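You operate a simulated robot arm through the tools that you are given. There is no shell and no other tool. Be economical: measure what you need, move in short steps, check, and stop when the job is done.

You are at the controls of a simulated two-armed robot. One attempt, no reset.

Task
Pick up the white bottle labelled "Gear oil" from the right bench with one hand, pass it to the other hand and put it on the strapping bed. Set down upright: white bottle.

Only the result counts: the job must be done as asked and must still hold three seconds after the hand-in. Knocking over, shifting, dropping, spilling or breaking anything else fails it.

Robot
Two 7-joint arms with three-finger grippers on one trunk, on a base that drives. Base frame: it is fixed to the floor where the robot stands at the start and does not move with it; the origin is under the middle of the robot, x ahead of it, y to its left, z up; the surface under the hand at the start is at about z = 750. Units: mm, rad, N and s.
The left shoulder is at the start at [70, 146, 1138], the right one opposite. With the tool pointing down near the work surface each hand reaches from about 260 to 680 mm from the robot's upright axis, wherever it stands, measured 20 degrees to its own side. Places, roughly: strapping bed [-3000, -400, 800]. Payload 2.2 kg a hand.
Tool frame (each hand has its own): the origin (TCP) lies between the finger pads and is the grasp point; the fingertips stand 28 mm ahead of it; z points along the fingers, y is the line along which they close. The gripper opens to 102 mm. The gripper's body begins 71 mm behind the TCP.
Orientation is that of the tool frame in the base frame, as a unit quaternion [x, y, z, w]. With the fingers straight down and closing along the base's y, the tool's x points along the base's -x, its y along +y and its z along -z.

Tools
- The arms move only by the tool nudge_tool. It takes "left_moves", "right_moves" or both (then of equal length, played together; a hand with none holds still); each is a list of rows, each a list of 7 numbers: the finger opening in mm, from 0 to 102, then the shift along the tool's x, y, z in mm, then the turn, a rotation vector about the tool's x, y, z in rad. In form: [[hand, x, y, z, wx, wy, wz], ...]. A call has 1 to 10 rows; each row shifts and turns the commanded pose from where the row before left it, along the tool's axes as they then stand. A row lasts 0.2 s, in which the tool goes at most 50 mm and 0.15 rad; a call with a longer step from one row to the next is refused whole, and so is a gripper value outside its range. A pose out of reach is approached as far as the arm can. The call stops where the force on the tool passes 40 N (or 10 N more than at its start, if that is more) or the arm is blocked; 0.2 s more then pass. The fingers move at their own pace and stop on an object; they squeeze with about 39 N. The grip force told is the motor's: it shows also when the fingers shut on nothing. Time passes only in rows, and 0.2 s behind the last, so rows that do not move let the fingers close. It gives the time, the measured TCP pose, the force on the tool (base axes), the opening and the grip force at its end, in the units of the frame above (readings bear some noise), with the torque about the TCP (base axes, N m) and any sound that the robot's microphone picked up, and new pictures: "pictures" is both (left out), scene, wrist or none (wrist: the cameras of the hands that moved).
- Cameras (640 x 400 px; columns grow to the right, rows downward): "scene" is now at [129.7, -19.4, 1360.8]; the picture's right is [-0.28, -0.96, 0.00], its down [-0.65, 0.19, -0.74] and it looks along [0.71, -0.21, -0.68] (base axes); focal length 264 px, centre (320, 200). "left" rides on the left gripper at [72, 38, -86] in its tool frame; the picture's right is [-0.46, 0.89, 0.00], its down [-0.60, -0.32, -0.73] and it looks along [-0.65, -0.34, 0.68] (tool axes); focal length 256 px, centre (320, 200). "right" rides on the right gripper at [69, 44, -86] in its tool frame; the picture's right is [-0.54, 0.84, 0.00], its down [-0.58, -0.37, -0.73] and it looks along [-0.62, -0.39, 0.68] (tool axes); focal length 256 px, centre (320, 200). There is no depth. A picture from a camera that has moved, and an enlarged one, comes with that camera's place and axes in the base frame and with its lens. The place of the scene camera against the robot may be out by one fixed shift of up to 12 mm in any direction.
- lift_body(by): slides the trunk up (or, below 0, down) by that many mm; the arms and the scene camera ride with it, the base frame stays. It gives what a move gives, with no picture.
- drive_base(legs): drives the robot by 1 to 6 legs, each [ahead, left, turn to the left] in mm, mm and rad, along the robot's own axes; the way and the turn of a leg run together, so that a leg with both is an arc; at most 1500 mm and 3.142 rad a leg. The arms and the cameras ride along, it lands a little off, and it stops where it bumps. It gives what a move gives, and a new picture of the scene camera.
- head_to(pan, tilt): turns the head with the scene camera to pan (to the left, within 1.501 rad either way) and tilt (down, from -0.506 to 1.204), counted from straight ahead of the robot. It gives what a move gives, and a new picture of the scene camera.
- enlarge(camera, box): a new picture of the part [left, top, right, bottom] of that camera's present view, enlarged. The clock stands still meanwhile.
- hand_in(): hands the job in; it is judged then, once.

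Work in short steps. Places have to be worked out from the pictures, the camera data and where the tool is seen: move nearer, look again, correct. Check each grasp and each placing, and mend what went wrong. You have 120 turns and 260 pictures in all, those below and enlarged ones among them. Open the grippers and draw the arms clear of the work before you hand the job in, unless the task says otherwise; then end with one line.

The tools are called after "Request:" as a command line: name --argument value ..., lists and objects as JSON in quotes. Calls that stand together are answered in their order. nudge_tool: Moves the arms, as the interface text tells. Its arguments: {"type":"object","properties":{"left_moves":{"type":"array"},"right_moves":{"type":"array"},"pictures":{"type":"string","enum":["both","scene","wrist","none"]}},"required":[]} The other tools are called the same way: lift_body (by) slides the trunk up or down; drive_base (legs) drives the base; head_to (pan, tilt) turns the head that bears the scene camera; enlarge (camera, box) takes an enlarged picture of a part of a camera's view; hand_in () hands the job in.

At the start:

```text
time_s: 0.0
left_position: [460.7, 126.4, 1064.4]
left_tcp_rot: [0.001, 1.0, -0.001, 0.0]
left_contact_force: [-0.6, 0.0, 0.3]
left_wrist_torque: [0.01, -0.02, 0.03]
left_grip_width: 102.1
left_gripper_force: 0.0
right_position: [428.6, -275.9, 1081.6]
right_tcp_rot: [0.0, 1.0, 0.0, 0.0]
right_contact_force: [-0.5, -0.1, 0.0]
right_wrist_torque: [-0.01, -0.01, 0.0]
right_grip_width: 101.9
right_gripper_force: 0.0
trunk travel left (down, up): [-675.0, 265.0]
robot x, y, heading: [-1.0, 0.5, -0.002]
head pan, tilt: [-0.288, 0.742]
```

scene: 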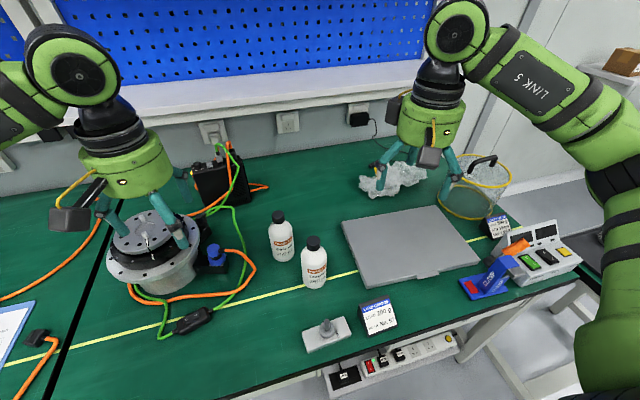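
right: 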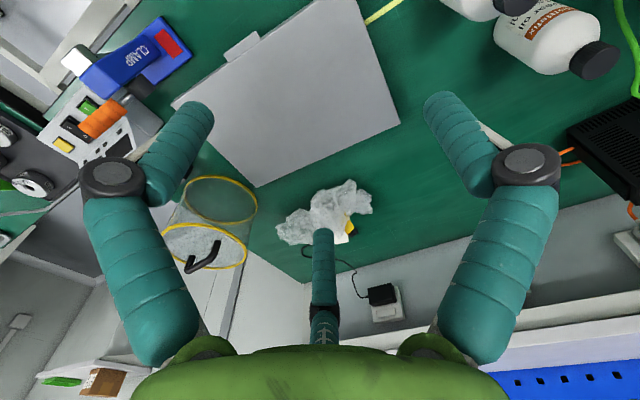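
left: 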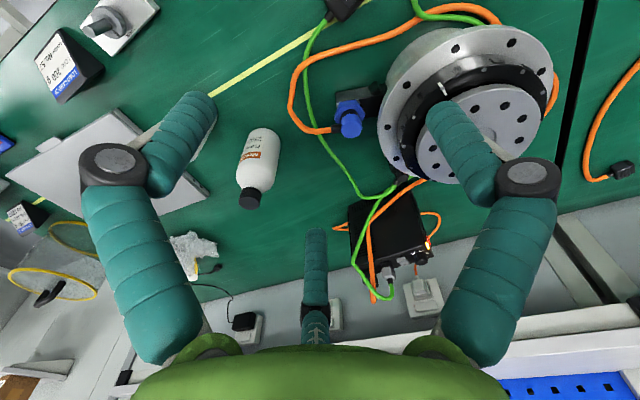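

Two white bottles are visible; I need to read their labels, so I enlarge the scene around them.

Request:
enlarge --camera "scene" --box '[250, 200, 346, 300]'

Request:
enlarge --camera "left" --box '[220, 110, 300, 220]'

Request:
enlarge --camera "right" --box '[430, 0, 640, 90]'

```text
4.00 times, centred on (298, 250) of scene
camera zoom: at [129.7, -19.4, 1360.8], right [-0.28, -0.96, 0.0], down [-0.65, 0.19, -0.74], along [0.71, -0.21, -0.68], focal length 1057 px, centre (408, 0)
```

zoom: 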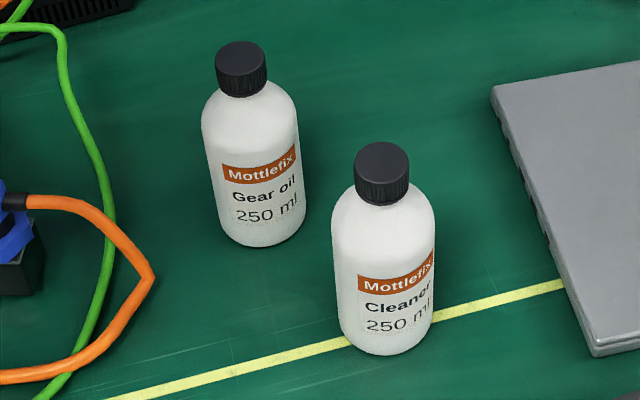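

```text
3.64 times, centred on (260, 165) of left
camera zoom: at [387.7, 162.6, 1149.2], right [0.46, 0.89, 0.0], down [0.6, -0.32, 0.73], along [0.65, -0.34, -0.68], focal length 931 px, centre (538, 327)
```

zoom: 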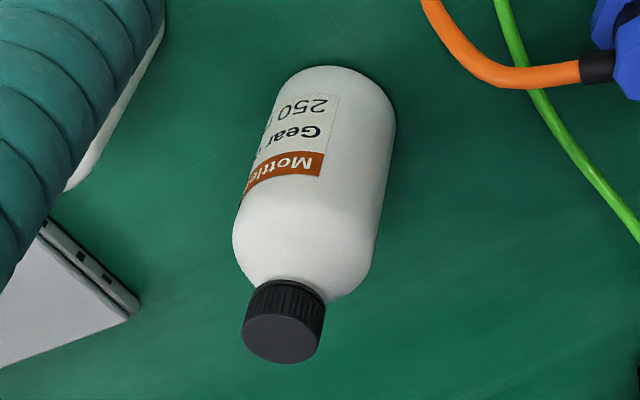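

```text
3.05 times, centred on (535, 45) of right
camera zoom: at [360.3, -233.0, 1166.4], right [0.54, 0.84, 0.0], down [0.58, -0.37, 0.73], along [0.62, -0.39, -0.68], focal length 780 px, centre (-335, 672)
```

zoom: 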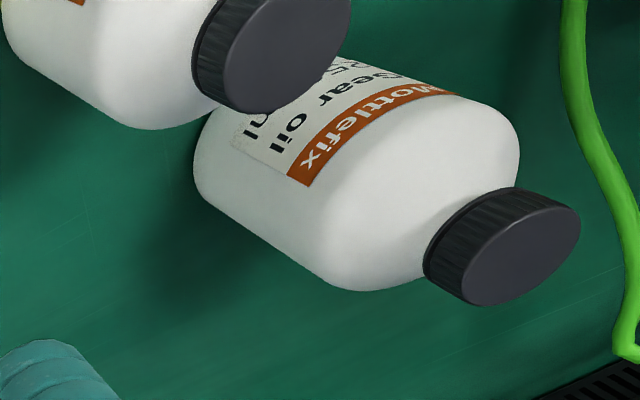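

The Gear oil bottle is the farther one. Triangulation puts its axis near (579, -51) with the cap top at z≈909, and the Cleaner near (484, -110). I move the right hand above the bottle at a safe height and shift the left hand aside.

Request:
nudge_tool --right_moves '[[102, -25, 37.3, 0, 0, 0, 0], [102, -25, 37.3, 0, 0, 0, 0], [102, -25, 37.3, 0, 0, 0, 0], [102, -25, 37.3, 0, 0, 0, 0], [102, -25, 37.3, 0, 0, 0, 0], [102, -25, 37.3, 0, 0, 0, 0], [102, 0, 0, 0, 0, 0, 0]]' --left_moves '[[102, 15, 25, 0, 0, 0, 0], [102, 15, 25, 0, 0, 0, 0], [102, 15, 25, 0, 0, 0, 0], [102, 15, 25, 0, 0, 0, 0], [102, 15, 25, 0, 0, 0, 0], [102, 15, 25, 0, 0, 0, 0], [102, 0, 0, 0, 0, 0, 0]]'

```text
time_s: 1.6
left_position: [373.0, 272.2, 1065.7]
left_tcp_rot: [0.0, 1.0, 0.001, -0.001]
left_contact_force: [0.4, -0.5, -0.1]
left_wrist_torque: [0.03, 0.03, 0.03]
left_grip_width: 102.0
left_gripper_force: 0.1
right_position: [575.8, -52.6, 1077.9]
right_tcp_rot: [0.001, 1.0, 0.001, 0.001]
right_contact_force: [-0.5, 0.0, 0.1]
right_wrist_torque: [0.02, -0.02, 0.01]
right_grip_width: 102.1
right_gripper_force: 0.1
trunk travel left (down, up): [-675.0, 265.0]
robot x, y, heading: [-0.5, 5.5, -0.004]
head pan, tilt: [-0.288, 0.742]
camera scene: at [130.0, -21.6, 1360.7], right [-0.28, -0.96, 0.0], down [-0.65, 0.19, -0.74], along [0.71, -0.21, -0.68], focal length 264 px, centre (320, 200)
camera right: at [508.3, -10.9, 1163.3], right [0.54, 0.84, 0.0], down [0.58, -0.37, 0.73], along [0.62, -0.39, -0.68], focal length 256 px, centre (320, 200)
camera left: at [299.9, 308.9, 1150.6], right [0.47, 0.89, 0.0], down [0.6, -0.32, 0.73], along [0.65, -0.34, -0.68], focal length 256 px, centre (320, 200)
```

scene: 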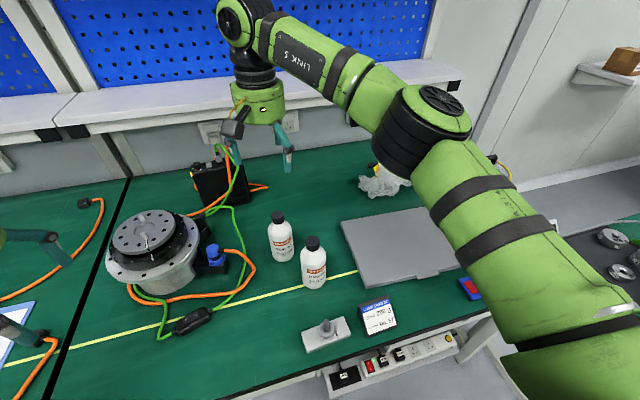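
right: 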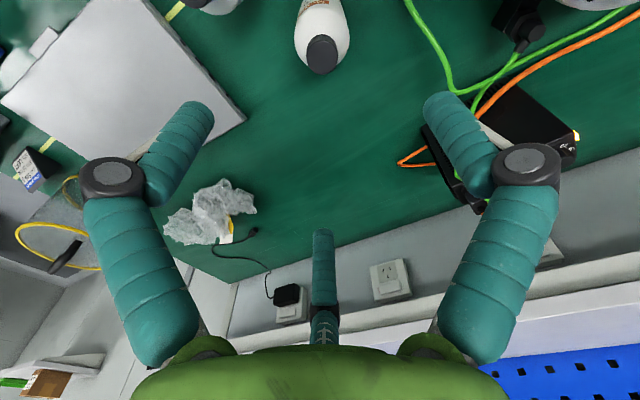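
left: 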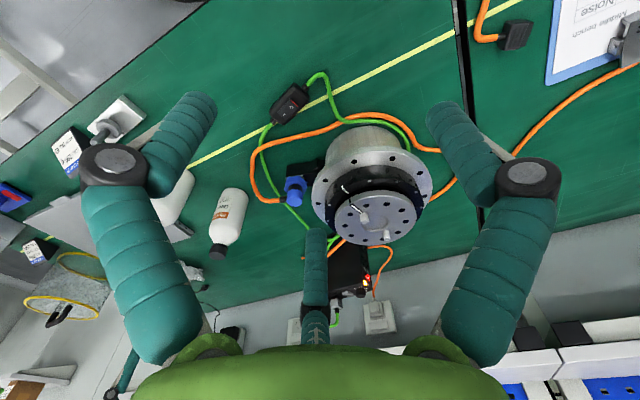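

The wrist view seems to show a third finger-like part, so I check the gripper's shape closely before descending.

Request:
enlarge --camera "scene" --box '[210, 70, 330, 190]'

Request:
enlarge --camera "right" --box '[220, 0, 420, 125]'

```text
3.33 times, centred on (270, 130) of scene
camera zoom: at [130.0, -21.6, 1360.7], right [-0.28, -0.96, 0.0], down [-0.65, 0.19, -0.74], along [0.71, -0.21, -0.68], focal length 881 px, centre (487, 433)
```

zoom: 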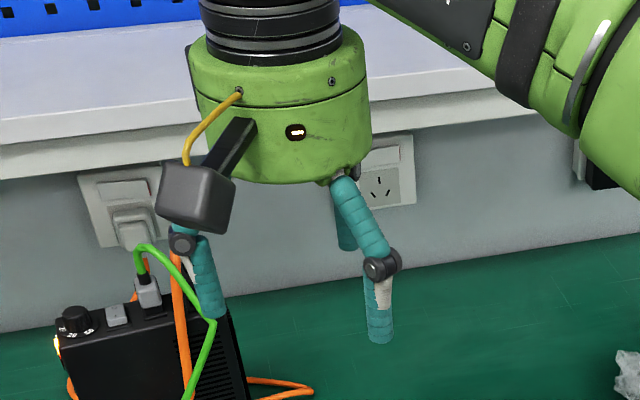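

```text
3.20 times, centred on (320, 62) of right
camera zoom: at [508.3, -10.9, 1163.3], right [0.54, 0.84, 0.0], down [0.58, -0.37, 0.73], along [0.62, -0.39, -0.68], focal length 819 px, centre (320, 640)
```

zoom: 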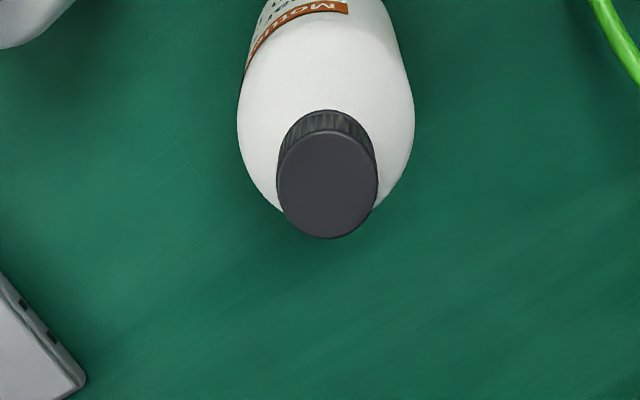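

The physical spec is two fingers closing along y, and the latest cap fix is (579, -52), which agrees with the earlier one. I yaw the hand about 30° so that neither the fingers nor the camera come near the Cleaner, and descend to about z 960.

Request:
nudge_tool --right_moves '[[96, -3, 0.5, 30, 0, 0, -0.13], [96, 0, 0, 30, 0, 0, -0.13], [96, 0, 0, 30, 0, 0, -0.13], [96, 0, 0, 28, 0, 0, -0.13], [96, 0, 0, 0, 0, 0, 0]]' --pictures "both"

```text
time_s: 2.8
left_position: [372.4, 272.5, 1064.3]
left_tcp_rot: [0.0, 1.0, -0.001, 0.0]
left_contact_force: [-0.9, -1.2, -0.2]
left_wrist_torque: [0.01, -0.01, -0.01]
left_grip_width: 102.0
left_gripper_force: 0.1
right_position: [580.3, -50.7, 958.9]
right_tcp_rot: [-0.259, 0.966, 0.001, -0.001]
right_contact_force: [0.0, 0.1, 0.5]
right_wrist_torque: [-0.01, -0.01, 0.01]
right_grip_width: 95.8
right_gripper_force: 0.1
trunk travel left (down, up): [-675.0, 265.0]
robot x, y, heading: [0.9, 0.4, -0.001]
head pan, tilt: [-0.288, 0.742]
camera scene: at [129.3, -19.5, 1360.9], right [-0.28, -0.96, 0.0], down [-0.65, 0.19, -0.74], along [0.71, -0.21, -0.68], focal length 264 px, centre (320, 200)
camera right: at [499.3, -48.4, 1045.7], right [0.04, 1.0, 0.0], down [0.68, -0.03, 0.73], along [0.73, -0.03, -0.68], focal length 256 px, centre (320, 200)
```

scene: 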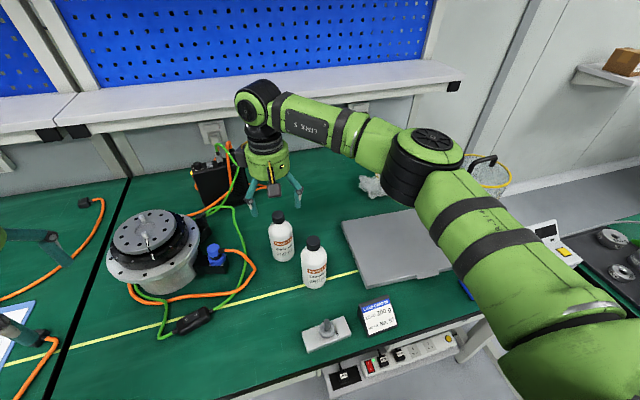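
right: 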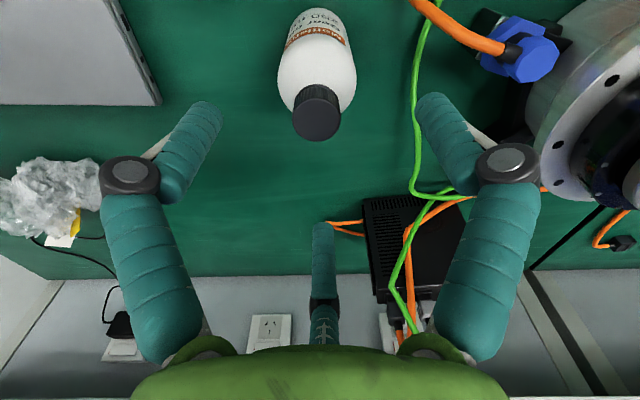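

The cap now measures about (576, -53). I correct by 2–3 mm and descend to TCP z≈848, where the fingertips straddle the upper body and the palm clears the cap, without closing yet.

Request:
nudge_tool --right_moves '[[96, 2.7, -0.7, 28, 0, 0, 0], [96, 0, 0, 28, 0, 0, 0], [96, 0, 0, 28, 0, 0, 0], [96, 0, 0, 27, 0, 0, 0], [96, 0, 0, 0, 0, 0, 0]]' --pictures "both"

```text
time_s: 4.0
left_position: [373.0, 272.8, 1066.0]
left_tcp_rot: [0.001, 1.0, 0.0, 0.0]
left_contact_force: [-0.2, 0.4, -0.6]
left_wrist_torque: [-0.03, 0.01, 0.01]
left_grip_width: 102.0
left_gripper_force: 0.0
right_position: [579.6, -52.9, 849.9]
right_tcp_rot: [-0.256, 0.967, -0.001, 0.001]
right_contact_force: [-0.2, -0.4, -0.2]
right_wrist_torque: [-0.02, 0.04, 0.02]
right_grip_width: 95.9
right_gripper_force: 0.0
trunk travel left (down, up): [-675.0, 265.0]
robot x, y, heading: [0.6, 0.7, 0.001]
head pan, tilt: [-0.288, 0.742]
camera scene: at [129.3, -19.3, 1360.9], right [-0.28, -0.96, 0.0], down [-0.65, 0.19, -0.74], along [0.71, -0.21, -0.68], focal length 264 px, centre (320, 200)
camera right: at [499.1, -50.1, 935.0], right [0.04, 1.0, 0.0], down [0.68, -0.03, 0.73], along [0.73, -0.03, -0.68], focal length 256 px, centre (320, 200)
```

scene: 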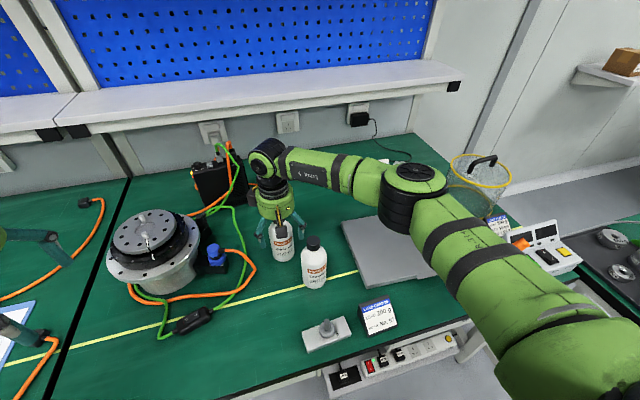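
right: 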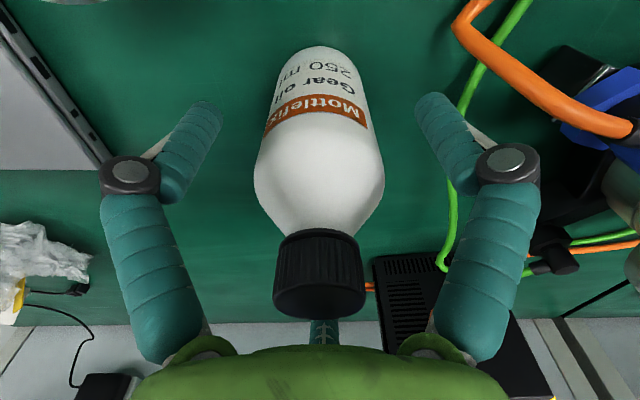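

The cap and shoulder are centred between the fingers. I close the hand and hold.

Request:
nudge_tool --right_moves '[[80, 0, 0, 0, 0, 0, 0], [70, 0, 0, 0, 0, 0, 0], [50, 0, 0, 0, 0, 0, 0], [40, 0, 0, 0, 0, 0, 0], [40, 0, 0, 0, 0, 0, 0]]' --pictures "both"

```text
time_s: 5.2
left_position: [371.0, 271.7, 1064.0]
left_tcp_rot: [0.0, 1.0, -0.001, 0.0]
left_contact_force: [-0.5, 0.3, 0.6]
left_wrist_torque: [0.0, -0.02, -0.02]
left_grip_width: 101.8
left_gripper_force: 0.1
right_position: [580.9, -53.3, 849.8]
right_tcp_rot: [-0.256, 0.967, 0.0, -0.001]
right_contact_force: [0.3, -1.0, 2.5]
right_wrist_torque: [0.01, 0.01, 0.0]
right_grip_width: 57.9
right_gripper_force: 38.9
trunk travel left (down, up): [-675.0, 265.0]
robot x, y, heading: [1.2, 3.0, 0.001]
head pan, tilt: [-0.288, 0.742]
camera scene: at [129.4, -19.5, 1360.9], right [-0.28, -0.96, 0.0], down [-0.65, 0.19, -0.74], along [0.71, -0.21, -0.68], focal length 264 px, centre (320, 200)
camera right: at [499.3, -50.3, 935.6], right [0.04, 1.0, 0.0], down [0.68, -0.03, 0.73], along [0.73, -0.03, -0.68], focal length 256 px, centre (320, 200)
```

scene: 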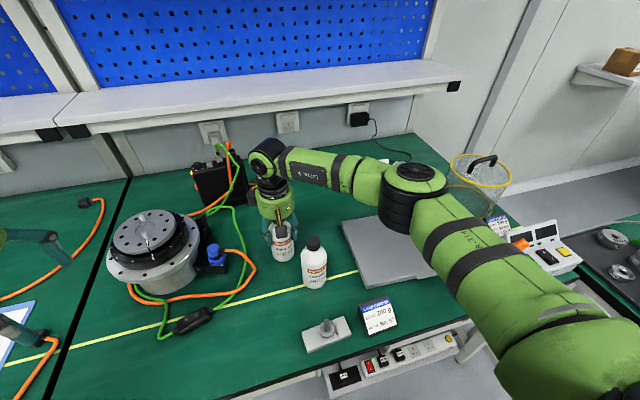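
right: 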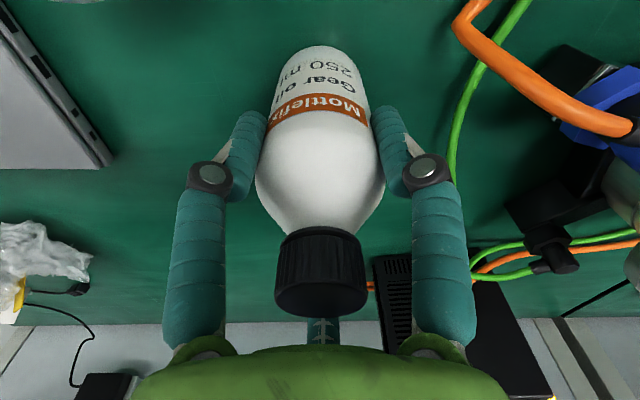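

The grip holds at 57.9 mm with 39 N. I lift gently 40 mm and check that the bottle comes along.

Request:
nudge_tool --right_moves '[[40, 0, 0, -8, 0, 0, 0], [40, 0, 0, -16, 0, 0, 0], [40, 0, 0, -16, 0, 0, 0], [40, 0, 0, 0, 0, 0, 0]]' --pictures "both"

```text
time_s: 6.2
left_position: [373.6, 272.0, 1064.6]
left_tcp_rot: [0.0, 1.0, 0.0, 0.0]
left_contact_force: [0.3, 0.2, -0.2]
left_wrist_torque: [-0.02, 0.0, 0.02]
left_grip_width: 101.9
left_gripper_force: 0.1
right_position: [581.9, -50.5, 892.2]
right_tcp_rot: [-0.257, 0.966, 0.0, 0.0]
right_contact_force: [0.9, -0.1, -2.6]
right_wrist_torque: [-0.02, 0.01, -0.01]
right_grip_width: 57.6
right_gripper_force: 38.7
trunk travel left (down, up): [-675.0, 265.0]
robot x, y, heading: [-0.1, -2.6, 0.002]
head pan, tilt: [-0.288, 0.742]
camera scene: at [130.3, -19.5, 1360.7], right [-0.28, -0.96, 0.0], down [-0.65, 0.19, -0.74], along [0.71, -0.21, -0.68], focal length 264 px, centre (320, 200)
camera right: at [499.7, -49.1, 977.4], right [0.04, 1.0, 0.0], down [0.68, -0.03, 0.73], along [0.73, -0.03, -0.68], focal length 256 px, centre (320, 200)
```

scene: 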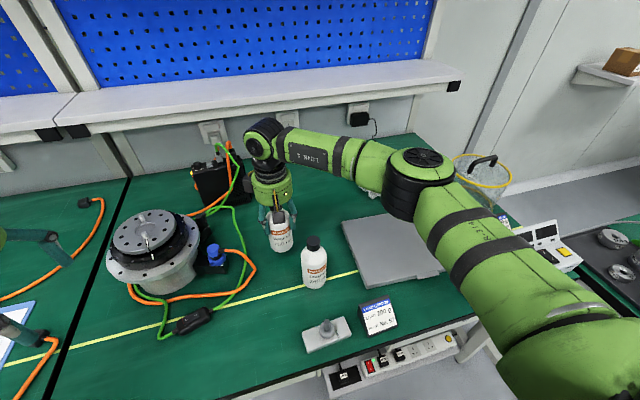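
right: 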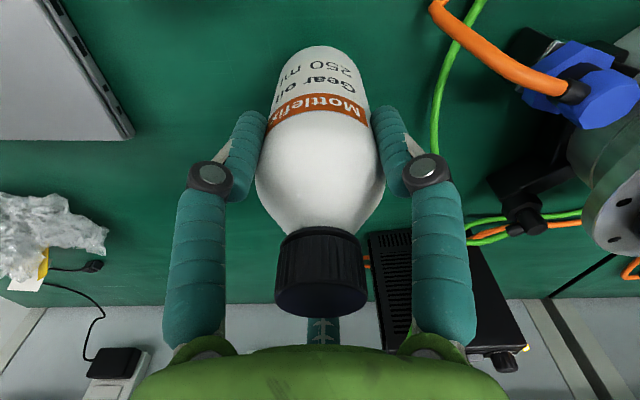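

The bottle is firmly held with about 2.6 N of weight. I lift it well clear of the bench.

Request:
nudge_tool --right_moves '[[40, 0, 0, -38, 0, 0, 0], [40, 0, 0, -38, 0, 0, 0], [40, 0, 0, -38, 0, 0, 0], [40, 0, 0, -38, 0, 0, 0], [40, 0, 0, -38, 0, 0, 0], [40, 0, 0, 0, 0, 0, 0]]' --pictures "none"

```text
time_s: 7.6
left_position: [373.4, 272.9, 1064.1]
left_tcp_rot: [0.0, 1.0, 0.0, 0.0]
left_contact_force: [-0.1, 0.0, -0.7]
left_wrist_torque: [0.0, 0.0, 0.0]
left_grip_width: 102.0
left_gripper_force: 0.1
right_position: [582.7, -57.0, 1083.2]
right_tcp_rot: [-0.258, 0.966, 0.001, 0.0]
right_contact_force: [0.0, -0.7, -2.4]
right_wrist_torque: [-0.01, 0.02, -0.01]
right_grip_width: 57.8
right_gripper_force: 38.8
trunk travel left (down, up): [-675.0, 265.0]
robot x, y, heading: [-1.4, 1.0, -0.006]
head pan, tilt: [-0.288, 0.742]
```

I bring the bottle nearer and yaw the right hand so that its camera faces right. Meanwhile I turn the left hand to a tilted pose aimed forward-right.

Request:
nudge_tool --right_moves '[[40, 38, 14.3, 0, 0, 0, 0], [40, 38, 14.3, 0, 0, 0, 0], [40, 38, 14.3, 0, 0, 0, 0], [40, 0, 0, 0, 0, 0, -0.14], [40, 0, 0, 0, 0, 0, -0.14], [40, 0, 0, 0, 0, 0, -0.14], [40, 0, 0, 0, 0, 0, -0.14], [40, 0, 0, 0, 0, 0, -0.14], [40, 0, 0, 0, 0, 0, -0.14], [40, 0, 0, 0, 0, 0, -0.14]]' --left_moves '[[102, 0, 0, 0, 0, 0, 0.131], [102, 0, 0, 0, 0, 0, 0.131], [102, 0, 0, 0, 0, 0, 0.131], [102, 0, 0, 0, 0, 0, 0.131], [102, 0, 0, 0, 0, 0, 0.131], [102, 0, 0, 0, 0, 0, 0.131], [102, 0, 0, 0, 0, -0.145, 0], [102, 0, 0, 0, 0, -0.145, 0], [102, 0, 0, 0, 0, -0.145, 0], [102, 0, 0, 0, 0, -0.145, 0]]' --pictures "both"

```text
time_s: 9.8
left_position: [368.8, 274.0, 1065.2]
left_tcp_rot: [0.367, 0.886, -0.109, 0.262]
left_contact_force: [-1.0, 0.6, -0.1]
left_wrist_torque: [-0.03, -0.03, -0.03]
left_grip_width: 102.1
left_gripper_force: 0.1
left hand out of reach, approached as far as the arm can: row 10
right_position: [374.6, -45.4, 1072.1]
right_tcp_rot: [-0.682, 0.732, -0.001, 0.0]
right_contact_force: [-1.4, -0.1, -2.3]
right_wrist_torque: [-0.03, 0.03, -0.01]
right_grip_width: 57.8
right_gripper_force: 39.3
right hand out of reach, approached as far as the arm can: row 8, 9, 10
trunk travel left (down, up): [-675.0, 265.0]
robot x, y, heading: [-0.2, -2.9, -0.003]
head pan, tilt: [-0.288, 0.742]
camera scene: at [131.2, -18.1, 1360.9], right [-0.28, -0.96, 0.0], down [-0.65, 0.19, -0.74], along [0.71, -0.21, -0.68], focal length 264 px, centre (320, 200)
camera right: at [326.5, -111.8, 1158.7], right [-0.81, 0.59, 0.0], down [0.4, 0.55, 0.73], along [0.43, 0.59, -0.68], focal length 256 px, centre (320, 200)
camera left: at [319.1, 376.1, 1096.7], right [0.9, 0.35, 0.25], down [-0.14, -0.3, 0.94], along [0.41, -0.89, -0.22], focal length 256 px, centre (320, 200)
```

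scene: 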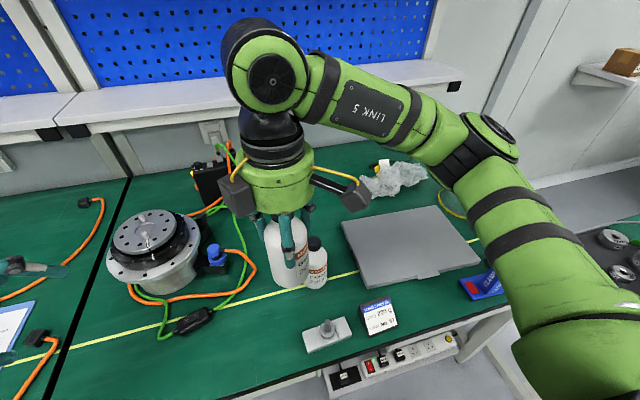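
right: 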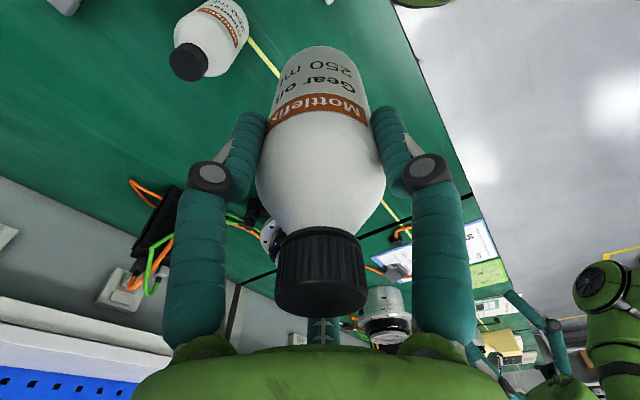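
left: 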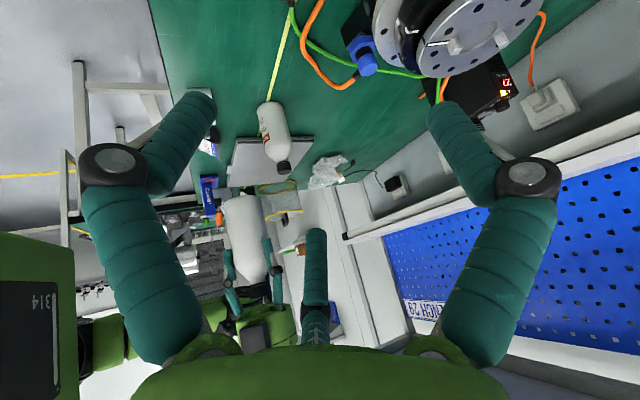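

The right hand ran out of reach at the extreme yaw, and the left one did at its pitch. I undo those last rows, then work lower relative to the shoulders by raising the trunk.

Request:
nudge_tool --right_moves '[[40, 0, 0, 0, 0, 0, 0.14], [40, 0, 0, 0, 0, 0, 0.14], [40, 0, 0, 0, 0, 0, 0.14], [40, 0, 0, 0, 0, 0, 0.14], [40, 0, 0, 0, 0, 0, 0]]' --left_moves '[[102, 0, 0, 0, 0, 0.14, 0], [102, 0, 0, 0, 0, 0, 0], [102, 0, 0, 0, 0, 0, 0], [102, 0, 0, 0, 0, 0, 0], [102, 0, 0, 0, 0, 0, 0]]' --pictures "none"

Request:
lift_body --by 200

```text
time_s: 11.0
left_position: [368.8, 272.3, 1066.0]
left_tcp_rot: [0.373, 0.902, -0.084, 0.201]
left_contact_force: [0.5, 0.2, 0.8]
left_wrist_torque: [0.02, 0.0, -0.02]
left_grip_width: 102.1
left_gripper_force: 0.0
right_position: [374.1, -45.9, 1073.3]
right_tcp_rot: [-0.453, 0.892, 0.001, 0.0]
right_contact_force: [-0.1, -0.3, -1.7]
right_wrist_torque: [0.01, 0.01, 0.0]
right_grip_width: 57.7
right_gripper_force: 39.1
trunk travel left (down, up): [-675.0, 265.0]
robot x, y, heading: [-1.0, -3.3, -0.002]
head pan, tilt: [-0.288, 0.742]
```

```text
time_s: 13.2
left_position: [367.9, 272.7, 1266.9]
left_tcp_rot: [0.374, 0.901, -0.084, 0.201]
left_contact_force: [-0.1, -0.9, -0.4]
left_wrist_torque: [0.01, -0.01, 0.02]
left_grip_width: 102.0
left_gripper_force: 0.1
right_position: [375.1, -46.5, 1272.6]
right_tcp_rot: [-0.452, 0.892, 0.0, 0.001]
right_contact_force: [0.4, -0.3, -3.2]
right_wrist_torque: [0.04, 0.03, 0.02]
right_grip_width: 57.7
right_gripper_force: 38.7
trunk travel left (down, up): [-875.0, 65.0]
robot x, y, heading: [0.6, 0.4, 0.0]
head pan, tilt: [-0.288, 0.742]
```

Both hands moved up 200 mm with the trunk. I lower them both by about 160–200 mm, moving the bottle to about (460, -66, 1072) and the left hand to about (350, 170, 1110).

Request:
nudge_tool --right_moves '[[40, -6.8, -16.2, 40, 0, 0, 0], [40, -6.8, -16.2, 40, 0, 0, 0], [40, -6.8, -16.2, 40, 0, 0, 0], [40, -6.8, -16.2, 40, 0, 0, 0], [40, -6.8, -16.2, 40, 0, 0, 0], [40, 0, 0, 0, 0, 0, 0]]' --left_moves '[[102, 2.4, -17.1, 33.5, 0, 0, 0], [102, 2.4, -17.1, 33.5, 0, 0, 0], [102, 2.4, -17.1, 33.5, 0, 0, 0], [102, 2.4, -17.1, 33.5, 0, 0, 0], [102, 2.4, -17.1, 33.5, 0, 0, 0], [102, 0, 0, 0, 0, 0, 0]]' --pictures "scene"

```text
time_s: 14.6
left_position: [365.5, 174.6, 1109.6]
left_tcp_rot: [0.373, 0.902, -0.084, 0.201]
left_contact_force: [-0.5, 0.7, -0.4]
left_wrist_torque: [0.01, 0.0, -0.01]
left_grip_width: 102.0
left_gripper_force: 0.2
left hand out of reach, approached as far as the arm can: row 4, 5
right_position: [458.7, -67.7, 1074.6]
right_tcp_rot: [-0.452, 0.892, 0.0, 0.0]
right_contact_force: [0.6, 0.2, -2.4]
right_wrist_torque: [-0.01, -0.01, -0.01]
right_grip_width: 57.5
right_gripper_force: 39.0
trunk travel left (down, up): [-875.0, 65.0]
robot x, y, heading: [-0.7, 0.5, -0.001]
head pan, tilt: [-0.288, 0.742]
camera scene: at [129.0, -18.9, 1560.9], right [-0.28, -0.96, 0.0], down [-0.65, 0.19, -0.74], along [0.71, -0.21, -0.68], focal length 264 px, centre (320, 200)
```

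scene: 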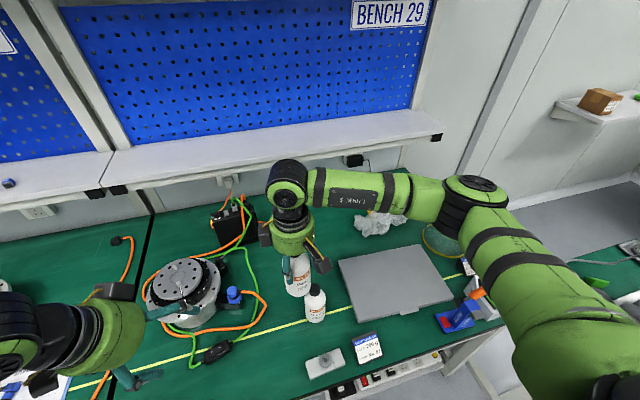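

The left hand needs more distance from the body for the tilted pose. I move the bottle out to about (600, 0), bring the left hand forward and finish its pitch.

Request:
nudge_tool --right_moves '[[40, -34, -19, 0, 0, 0, 0], [40, -34, -19, 0, 0, 0, 0], [40, -34, -19, 0, 0, 0, 0], [40, -34, -19, 0, 0, 0, 0], [40, 0, 0, 0, 0, 0, 0], [40, 0, 0, 0, 0, 0, 0], [40, 0, 0, 0, 0, 0, 0]]' --left_moves '[[102, -28.8, 21.2, 13.5, 0, 0, 0], [102, -28.8, 21.2, 13.5, 0, 0, 0], [102, 0, 0, 0, 0, -0.14, 0], [102, 0, 0, 0, 0, -0.14, 0], [102, 0, 0, 0, 0, -0.14, 0], [102, 0, 0, 0, 0, 0, 0], [102, 0, 0, 0, 0, 0, 0]]' --pictures "scene"

```text
time_s: 16.2
left_position: [440.0, 156.1, 1112.4]
left_tcp_rot: [0.348, 0.84, -0.16, 0.386]
left_contact_force: [-0.4, 0.4, 0.2]
left_wrist_torque: [0.0, -0.02, -0.03]
left_grip_width: 102.1
left_gripper_force: 0.0
right_position: [521.2, -39.2, 1072.2]
right_tcp_rot: [-0.452, 0.892, 0.0, 0.0]
right_contact_force: [-0.2, -0.4, -3.7]
right_wrist_torque: [-0.01, -0.03, 0.03]
right_grip_width: 57.7
right_gripper_force: 38.8
right hand out of reach, approached as far as the arm can: row 2, 3, 4
trunk travel left (down, up): [-875.0, 65.0]
robot x, y, heading: [-0.4, 0.4, -0.0]
head pan, tilt: [-0.288, 0.742]
camera scene: at [130.2, -19.4, 1560.8], right [-0.28, -0.96, 0.0], down [-0.65, 0.19, -0.74], along [0.71, -0.21, -0.68], focal length 264 px, centre (320, 200)
```

scene: 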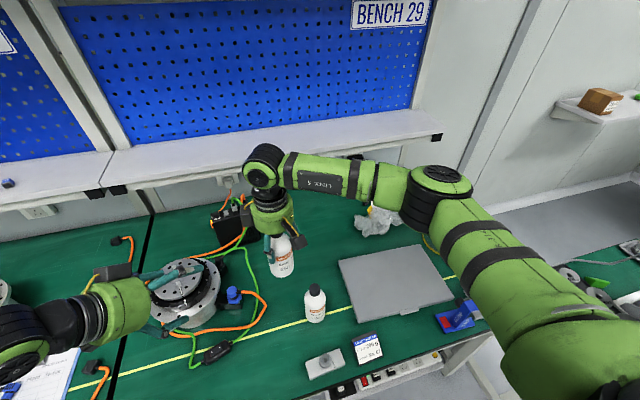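

The left hand reached its tilt. The right hand is at (521, -39, 1072), which is good enough. I yaw the left hand 30° further right to keep clear of the right hand's finger, then go to a standoff 150 mm from the bottle.

Request:
nudge_tool --left_moves '[[102, 0, 0, 0, 0.098, 0, 0.085], [102, 0, 0, 0, 0.098, 0, 0.085], [102, 0, 0, 0, 0.098, 0, 0.085], [102, 0, 0, 0, 0.098, 0, 0.085], [102, -21, 9.3, 24.3, 0, 0, 0], [102, -21, 9.3, 24.3, 0, 0, 0], [102, -21, 9.3, 24.3, 0, 0, 0], [102, 0, 0, 0, 0, 0, 0]]' --pictures "both"

```text
time_s: 18.0
left_position: [489.5, 17.2, 1112.8]
left_tcp_rot: [0.482, 0.767, -0.23, 0.356]
left_contact_force: [-23.1, 7.5, -7.8]
left_wrist_torque: [-0.1, -0.84, -1.14]
left_grip_width: 103.1
left_gripper_force: 0.1
left hand out of reach, approached as far as the arm can: row 1, 2, 3, 4
right_position: [522.9, -41.2, 1074.7]
right_tcp_rot: [-0.45, 0.893, -0.001, 0.003]
right_contact_force: [22.9, -6.9, 5.8]
right_wrist_torque: [0.86, 1.95, 0.02]
right_grip_width: 58.0
right_gripper_force: 39.1
trunk travel left (down, up): [-875.0, 65.0]
robot x, y, heading: [0.4, -1.5, 0.001]
head pan, tilt: [-0.288, 0.742]
camera scene: at [129.9, -19.3, 1560.8], right [-0.28, -0.96, 0.0], down [-0.65, 0.19, -0.74], along [0.71, -0.21, -0.68], focal length 264 px, centre (320, 200)
camera left: at [476.1, 134.8, 1111.4], right [0.93, 0.11, 0.35], down [-0.35, 0.03, 0.94], along [0.09, -0.99, 0.06], focal length 256 px, centre (320, 200)
```

scene: 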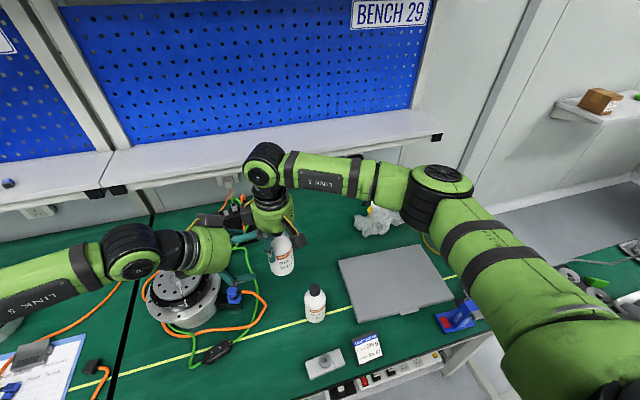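
left: 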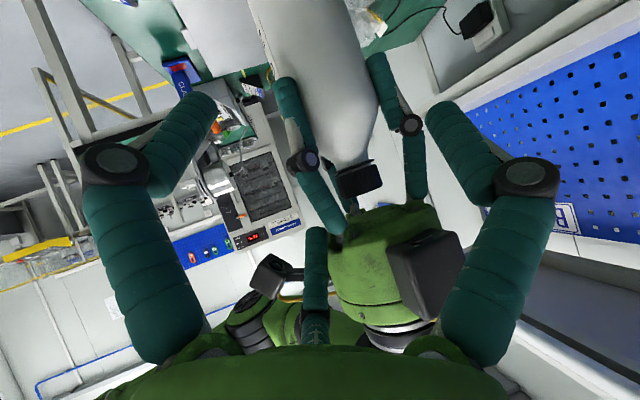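

There's contact of about 24 N because the left hand drifted nearer than planned. I back it straight off along its axis and check that the bottle is still held.

Request:
nudge_tool --left_moves '[[102, 0, 0, -20, 0, 0, 0], [102, 0, 0, -30, 0, 0, 0], [102, 0, 0, -40, 0, 0, 0], [102, 0, 0, 0, 0, 0, 0]]' --pictures "both"

Request:
enlarge --camera "scene" --box '[180, 140, 340, 300]'

```text
time_s: 19.0
left_position: [474.3, 59.0, 1151.2]
left_tcp_rot: [0.479, 0.767, -0.229, 0.361]
left_contact_force: [-1.0, 0.2, -0.8]
left_wrist_torque: [0.02, 0.01, -0.01]
left_grip_width: 101.8
left_gripper_force: 0.1
left hand out of reach, approached as far as the arm can: row 3
right_position: [521.6, -39.7, 1072.6]
right_tcp_rot: [-0.453, 0.891, 0.0, -0.001]
right_contact_force: [0.7, -0.4, -2.4]
right_wrist_torque: [-0.05, 0.01, 0.01]
right_grip_width: 57.9
right_gripper_force: 38.7
trunk travel left (down, up): [-875.0, 65.0]
robot x, y, heading: [-3.1, -3.2, -0.001]
head pan, tilt: [-0.288, 0.742]
camera scene: at [131.2, -18.6, 1560.7], right [-0.28, -0.96, 0.0], down [-0.65, 0.19, -0.74], along [0.71, -0.21, -0.68], focal length 264 px, centre (320, 200)
camera left: at [459.5, 176.2, 1148.6], right [0.93, 0.12, 0.35], down [-0.36, 0.03, 0.93], along [0.1, -0.99, 0.07], focal length 256 px, centre (320, 200)
```

scene: 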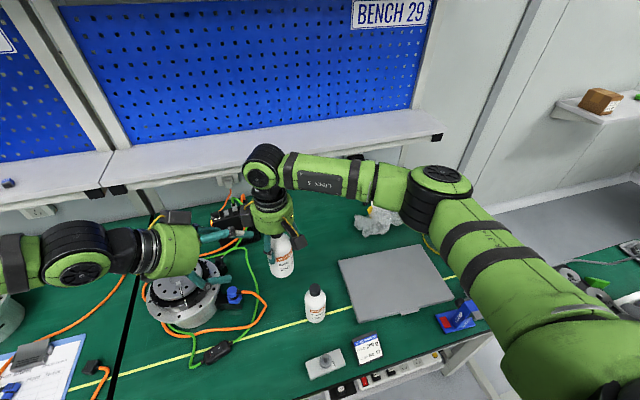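
left: 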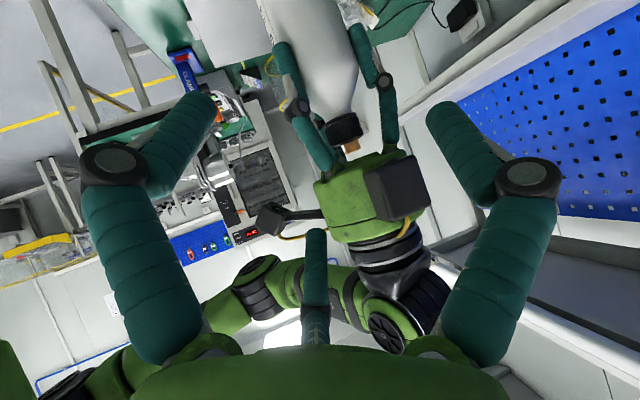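

```text
2.50 times, centred on (260, 220) of scene
camera zoom: at [131.2, -18.6, 1560.7], right [-0.28, -0.96, 0.0], down [-0.65, 0.19, -0.74], along [0.71, -0.21, -0.68], focal length 660 px, centre (470, 150)
```

zoom: 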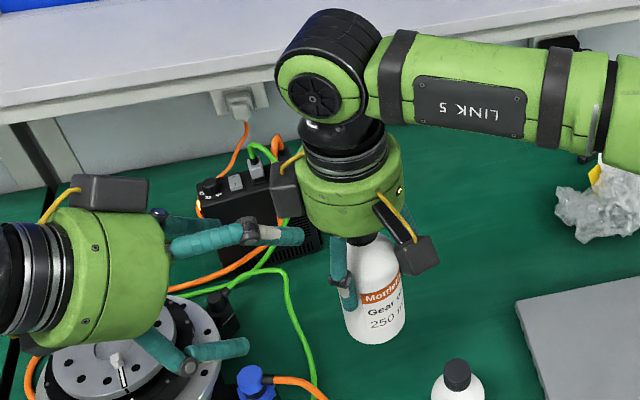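

The bottle is still firmly held. The extra box on the right hand's body faces the left hand and is in the way, so I retreat the left hand and yaw the right hand the other way to turn its box and camera away.

Request:
nudge_tool --left_moves '[[102, 39, -1, -21, 0, 0, 0], [102, 39, -1, -21, 0, 0, 0], [102, 39, -1, -21, 0, 0, 0], [102, 0, 0, 0, 0, 0, 0], [102, 0, 0, 0, 0, 0, 0], [102, 0, 0, 0, 0, 0, 0], [102, 0, 0, 0, 0, 0, 0], [102, 0, 0, 0, 0, 0, 0], [102, 0, 0, 0, 0, 0, 0], [102, 0, 0, 0, 0, 0, 0]]' --right_moves '[[40, 0, 0, 0, 0, 0, 0], [40, 0, 0, 0, 0, 0, 0.145], [40, 0, 0, 0, 0, 0, 0.145], [40, 0, 0, 0, 0, 0, 0.145], [40, 0, 0, 0, 0, 0, 0.145], [40, 0, 0, 0, 0, 0, 0.145], [40, 0, 0, 0, 0, 0, 0.145], [40, 0, 0, 0, 0, 0, 0.145], [40, 0, 0, 0, 0, 0, 0.145], [40, 0, 0, 0, 0, 0, 0.145]]' --pictures "none"

Request:
nudge_tool --right_moves '[[40, 0, 0, 0, 0, 0, 0.145], [40, 0, 0, 0, 0, 0, 0.145], [40, 0, 0, 0, 0, 0, 0.145], [40, 0, 0, 0, 0, 0, 0.145], [40, 0, 0, 0, 0, 0, 0.145], [40, 0, 0, 0, 0, 0, 0]]' --pictures "scene"

```text
time_s: 21.2
left_position: [403.6, 130.0, 1089.6]
left_tcp_rot: [0.48, 0.767, -0.227, 0.36]
left_contact_force: [0.2, -1.1, 0.3]
left_wrist_torque: [0.01, 0.02, 0.01]
left_grip_width: 101.9
left_gripper_force: 0.0
left hand out of reach, approached as far as the arm can: row 1, 2, 3
right_position: [521.6, -40.3, 1074.5]
right_tcp_rot: [0.184, 0.983, 0.0, 0.0]
right_contact_force: [-0.7, 0.0, -1.5]
right_wrist_torque: [0.02, -0.03, 0.0]
right_grip_width: 57.6
right_gripper_force: 39.1
trunk travel left (down, up): [-875.0, 65.0]
robot x, y, heading: [0.6, 1.5, 0.001]
head pan, tilt: [-0.288, 0.742]
```

```text
time_s: 22.6
left_position: [401.6, 130.7, 1090.5]
left_tcp_rot: [0.48, 0.767, -0.227, 0.361]
left_contact_force: [0.4, -0.1, -0.6]
left_wrist_torque: [0.01, -0.01, 0.02]
left_grip_width: 102.1
left_gripper_force: 0.0
right_position: [520.9, -39.8, 1074.7]
right_tcp_rot: [0.52, 0.854, 0.0, -0.001]
right_contact_force: [0.5, -0.1, -2.9]
right_wrist_torque: [0.0, -0.03, -0.05]
right_grip_width: 57.9
right_gripper_force: 38.6
trunk travel left (down, up): [-875.0, 65.0]
robot x, y, heading: [-0.5, -0.4, -0.0]
head pan, tilt: [-0.288, 0.742]
camera scene: at [130.2, -19.4, 1560.8], right [-0.28, -0.96, 0.0], down [-0.65, 0.19, -0.74], along [0.71, -0.21, -0.68], focal length 264 px, centre (320, 200)
```

scene: 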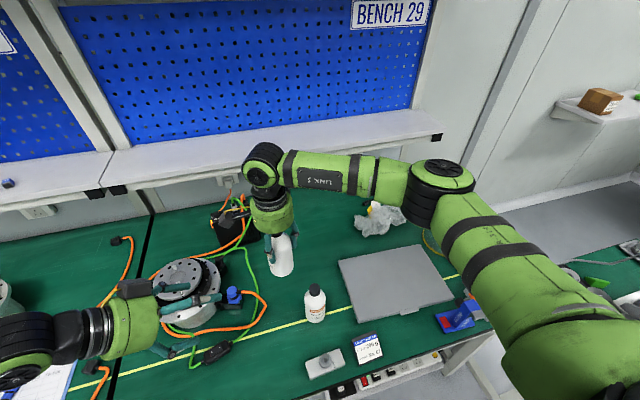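

The right hand's camera and box now face away. I yaw it 20° more, and bring the left hand to a yaw of about -40° with a flatter tilt of about 65° from vertical.

Request:
nudge_tool --left_moves '[[102, 0, 0, 0, -0.112, 0, -0.093], [102, 0, 0, 0, -0.112, 0, -0.093], [102, 0, 0, 0, -0.112, 0, -0.093], [102, 0, 0, 0, 0, -0.135, 0], [102, 0, 0, 0, 0, -0.135, 0], [102, 0, 0, 0, 0, 0, 0]]' --right_moves '[[40, 0, 0, 0, 0, 0, 0.12], [40, 0, 0, 0, 0, 0, 0.12], [40, 0, 0, 0, 0, 0, 0.12], [40, 0, 0, 0, 0, 0, 0], [40, 0, 0, 0, 0, 0, 0], [40, 0, 0, 0, 0, 0, 0]]' --pictures "both"

Request:
enlarge --camera "scene" --box '[200, 140, 360, 300]'

```text
time_s: 24.0
left_position: [399.1, 113.6, 1094.9]
left_tcp_rot: [0.299, 0.797, -0.193, 0.487]
left_contact_force: [0.3, 0.0, -0.4]
left_wrist_torque: [0.0, -0.03, 0.05]
left_grip_width: 101.9
left_gripper_force: 0.0
left hand out of reach, approached as far as the arm can: row 4, 5
right_position: [520.2, -38.4, 1076.3]
right_tcp_rot: [0.664, 0.748, 0.001, 0.0]
right_contact_force: [-1.0, 0.4, -3.0]
right_wrist_torque: [0.02, 0.02, -0.02]
right_grip_width: 57.9
right_gripper_force: 39.1
trunk travel left (down, up): [-875.0, 65.0]
robot x, y, heading: [2.6, -0.3, 0.002]
head pan, tilt: [-0.288, 0.742]
camera scene: at [128.4, -19.0, 1561.0], right [-0.28, -0.96, 0.0], down [-0.65, 0.19, -0.74], along [0.71, -0.21, -0.68], focal length 264 px, centre (320, 200)
camera right: at [555.4, 33.1, 1161.6], right [0.9, -0.43, 0.0], down [-0.29, -0.62, 0.73], along [-0.31, -0.66, -0.68], focal length 256 px, centre (320, 200)
camera left: at [342.0, 213.5, 1066.9], right [0.75, 0.53, 0.4], down [-0.49, 0.03, 0.87], along [0.45, -0.85, 0.28], focal length 256 px, centre (320, 200)
```

scene: 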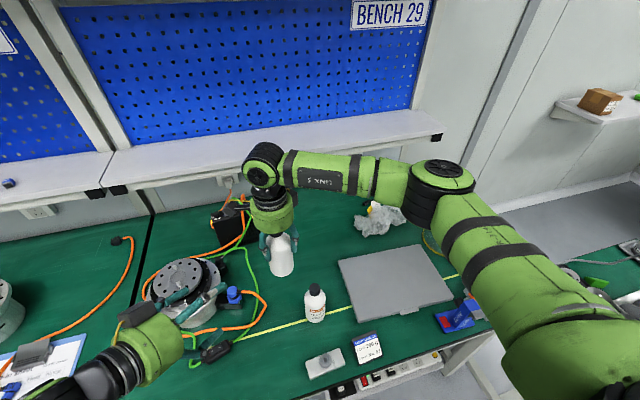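
right: 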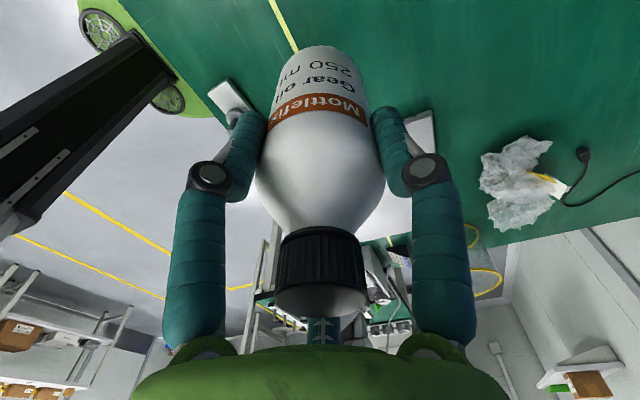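
left: 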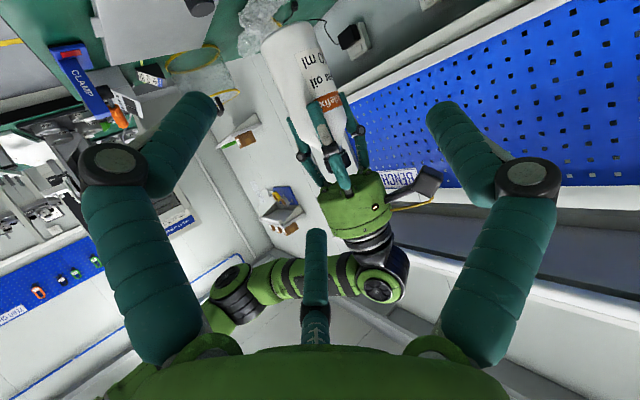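

```text
2.50 times, centred on (280, 220) of scene
camera zoom: at [128.4, -19.0, 1561.0], right [-0.28, -0.96, 0.0], down [-0.65, 0.19, -0.74], along [0.71, -0.21, -0.68], focal length 660 px, centre (420, 150)
```

zoom: 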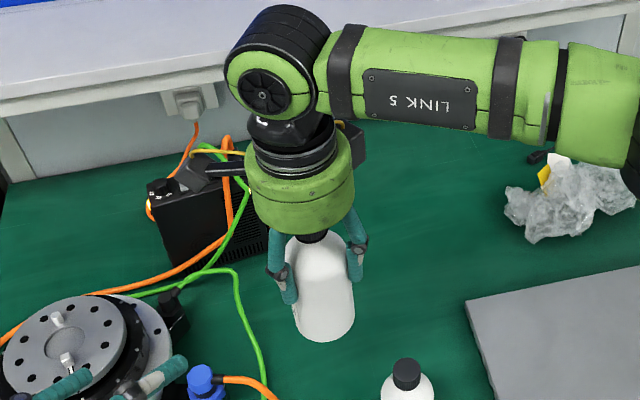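

The left hand achieved a tilt of 63° with yaw -42°. Now I go to a standoff 130 mm from the bottle along its approach line, aiming at 55 mm above the bottle's base.

Request:
nudge_tool --left_moves '[[102, -13.9, -16.2, 35.7, 0, 0, 0], [102, -13.9, -16.2, 35.7, 0, 0, 0], [102, 0, 0, 0, 0, 0, 0]]' --pictures "both"

```text
time_s: 24.8
left_position: [433.9, 37.5, 1086.3]
left_tcp_rot: [0.297, 0.798, -0.192, 0.487]
left_contact_force: [0.6, 0.0, -0.1]
left_wrist_torque: [0.0, 0.02, 0.01]
left_grip_width: 102.1
left_gripper_force: 0.1
right_position: [520.3, -38.8, 1076.4]
right_tcp_rot: [0.663, 0.748, 0.0, 0.0]
right_contact_force: [0.1, 0.1, -1.9]
right_wrist_torque: [-0.03, -0.04, 0.0]
right_grip_width: 57.9
right_gripper_force: 39.0
trunk travel left (down, up): [-875.0, 65.0]
robot x, y, heading: [-1.8, 1.8, -0.002]
head pan, tilt: [-0.288, 0.742]
camera scene: at [128.9, -17.9, 1560.9], right [-0.28, -0.96, 0.0], down [-0.65, 0.19, -0.74], along [0.71, -0.21, -0.68], focal length 264 px, centre (320, 200)
camera left: at [376.4, 137.9, 1059.8], right [0.75, 0.53, 0.4], down [-0.48, 0.03, 0.87], along [0.45, -0.85, 0.28], focal length 256 px, centre (320, 200)
```

scene: 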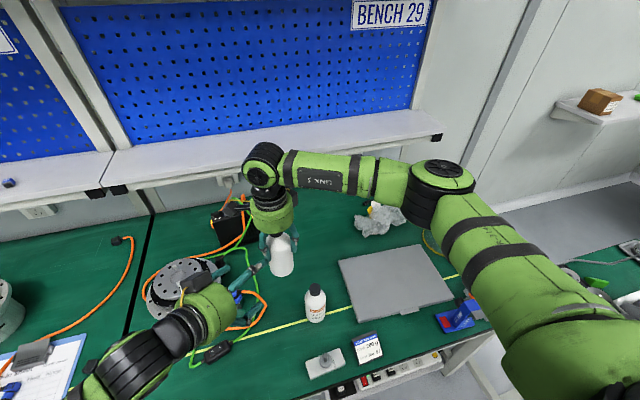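
left: 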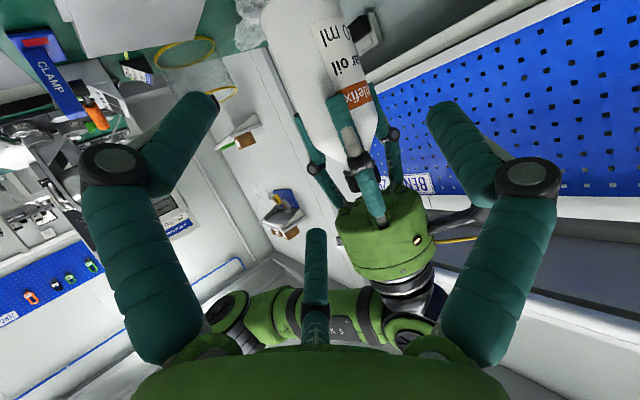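

The approach looks clear. I advance 75 mm along the tool axis in small rows and check the forces.

Request:
nudge_tool --left_moves '[[102, 0, 0, 25, 0, 0, 0], [102, 0, 0, 25, 0, 0, 0], [102, 0, 0, 25, 0, 0, 0], [102, 0, 0, 0, 0, 0, 0]]' --pictures "both"

Request:
enlarge --camera "scene" --box '[200, 170, 340, 310]'

```text
time_s: 25.8
left_position: [486.9, -6.6, 1051.8]
left_tcp_rot: [0.299, 0.798, -0.194, 0.486]
left_contact_force: [-0.5, 0.3, -1.1]
left_wrist_torque: [-0.01, 0.01, -0.01]
left_grip_width: 101.8
left_gripper_force: 0.1
right_position: [521.0, -39.8, 1075.6]
right_tcp_rot: [0.664, 0.747, 0.0, 0.0]
right_contact_force: [0.7, -1.2, -1.9]
right_wrist_torque: [0.02, -0.02, -0.04]
right_grip_width: 57.9
right_gripper_force: 38.6
trunk travel left (down, up): [-875.0, 65.0]
robot x, y, heading: [-0.7, 2.1, 0.0]
head pan, tilt: [-0.288, 0.742]
camera scene: at [130.0, -19.5, 1560.8], right [-0.28, -0.96, 0.0], down [-0.65, 0.19, -0.74], along [0.71, -0.21, -0.68], focal length 264 px, centre (320, 200)
camera left: at [428.2, 93.9, 1024.8], right [0.75, 0.53, 0.4], down [-0.48, 0.03, 0.88], along [0.45, -0.85, 0.27], focal length 256 px, centre (320, 200)
```

scene: 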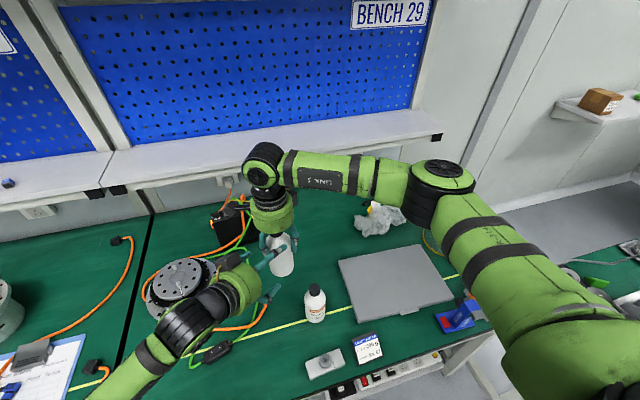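
left: 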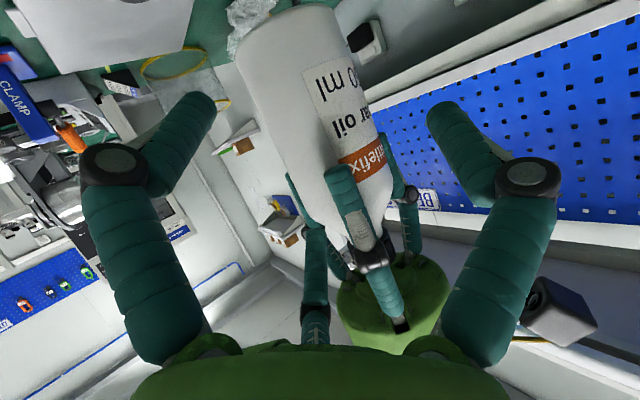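

```text
2.86 times, centred on (270, 240) of scene
camera zoom: at [130.0, -19.5, 1560.8], right [-0.28, -0.96, 0.0], down [-0.65, 0.19, -0.74], along [0.71, -0.21, -0.68], focal length 755 px, centre (463, 86)
```

zoom: 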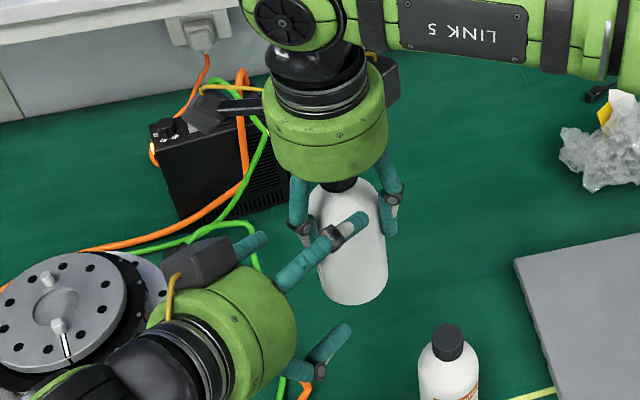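

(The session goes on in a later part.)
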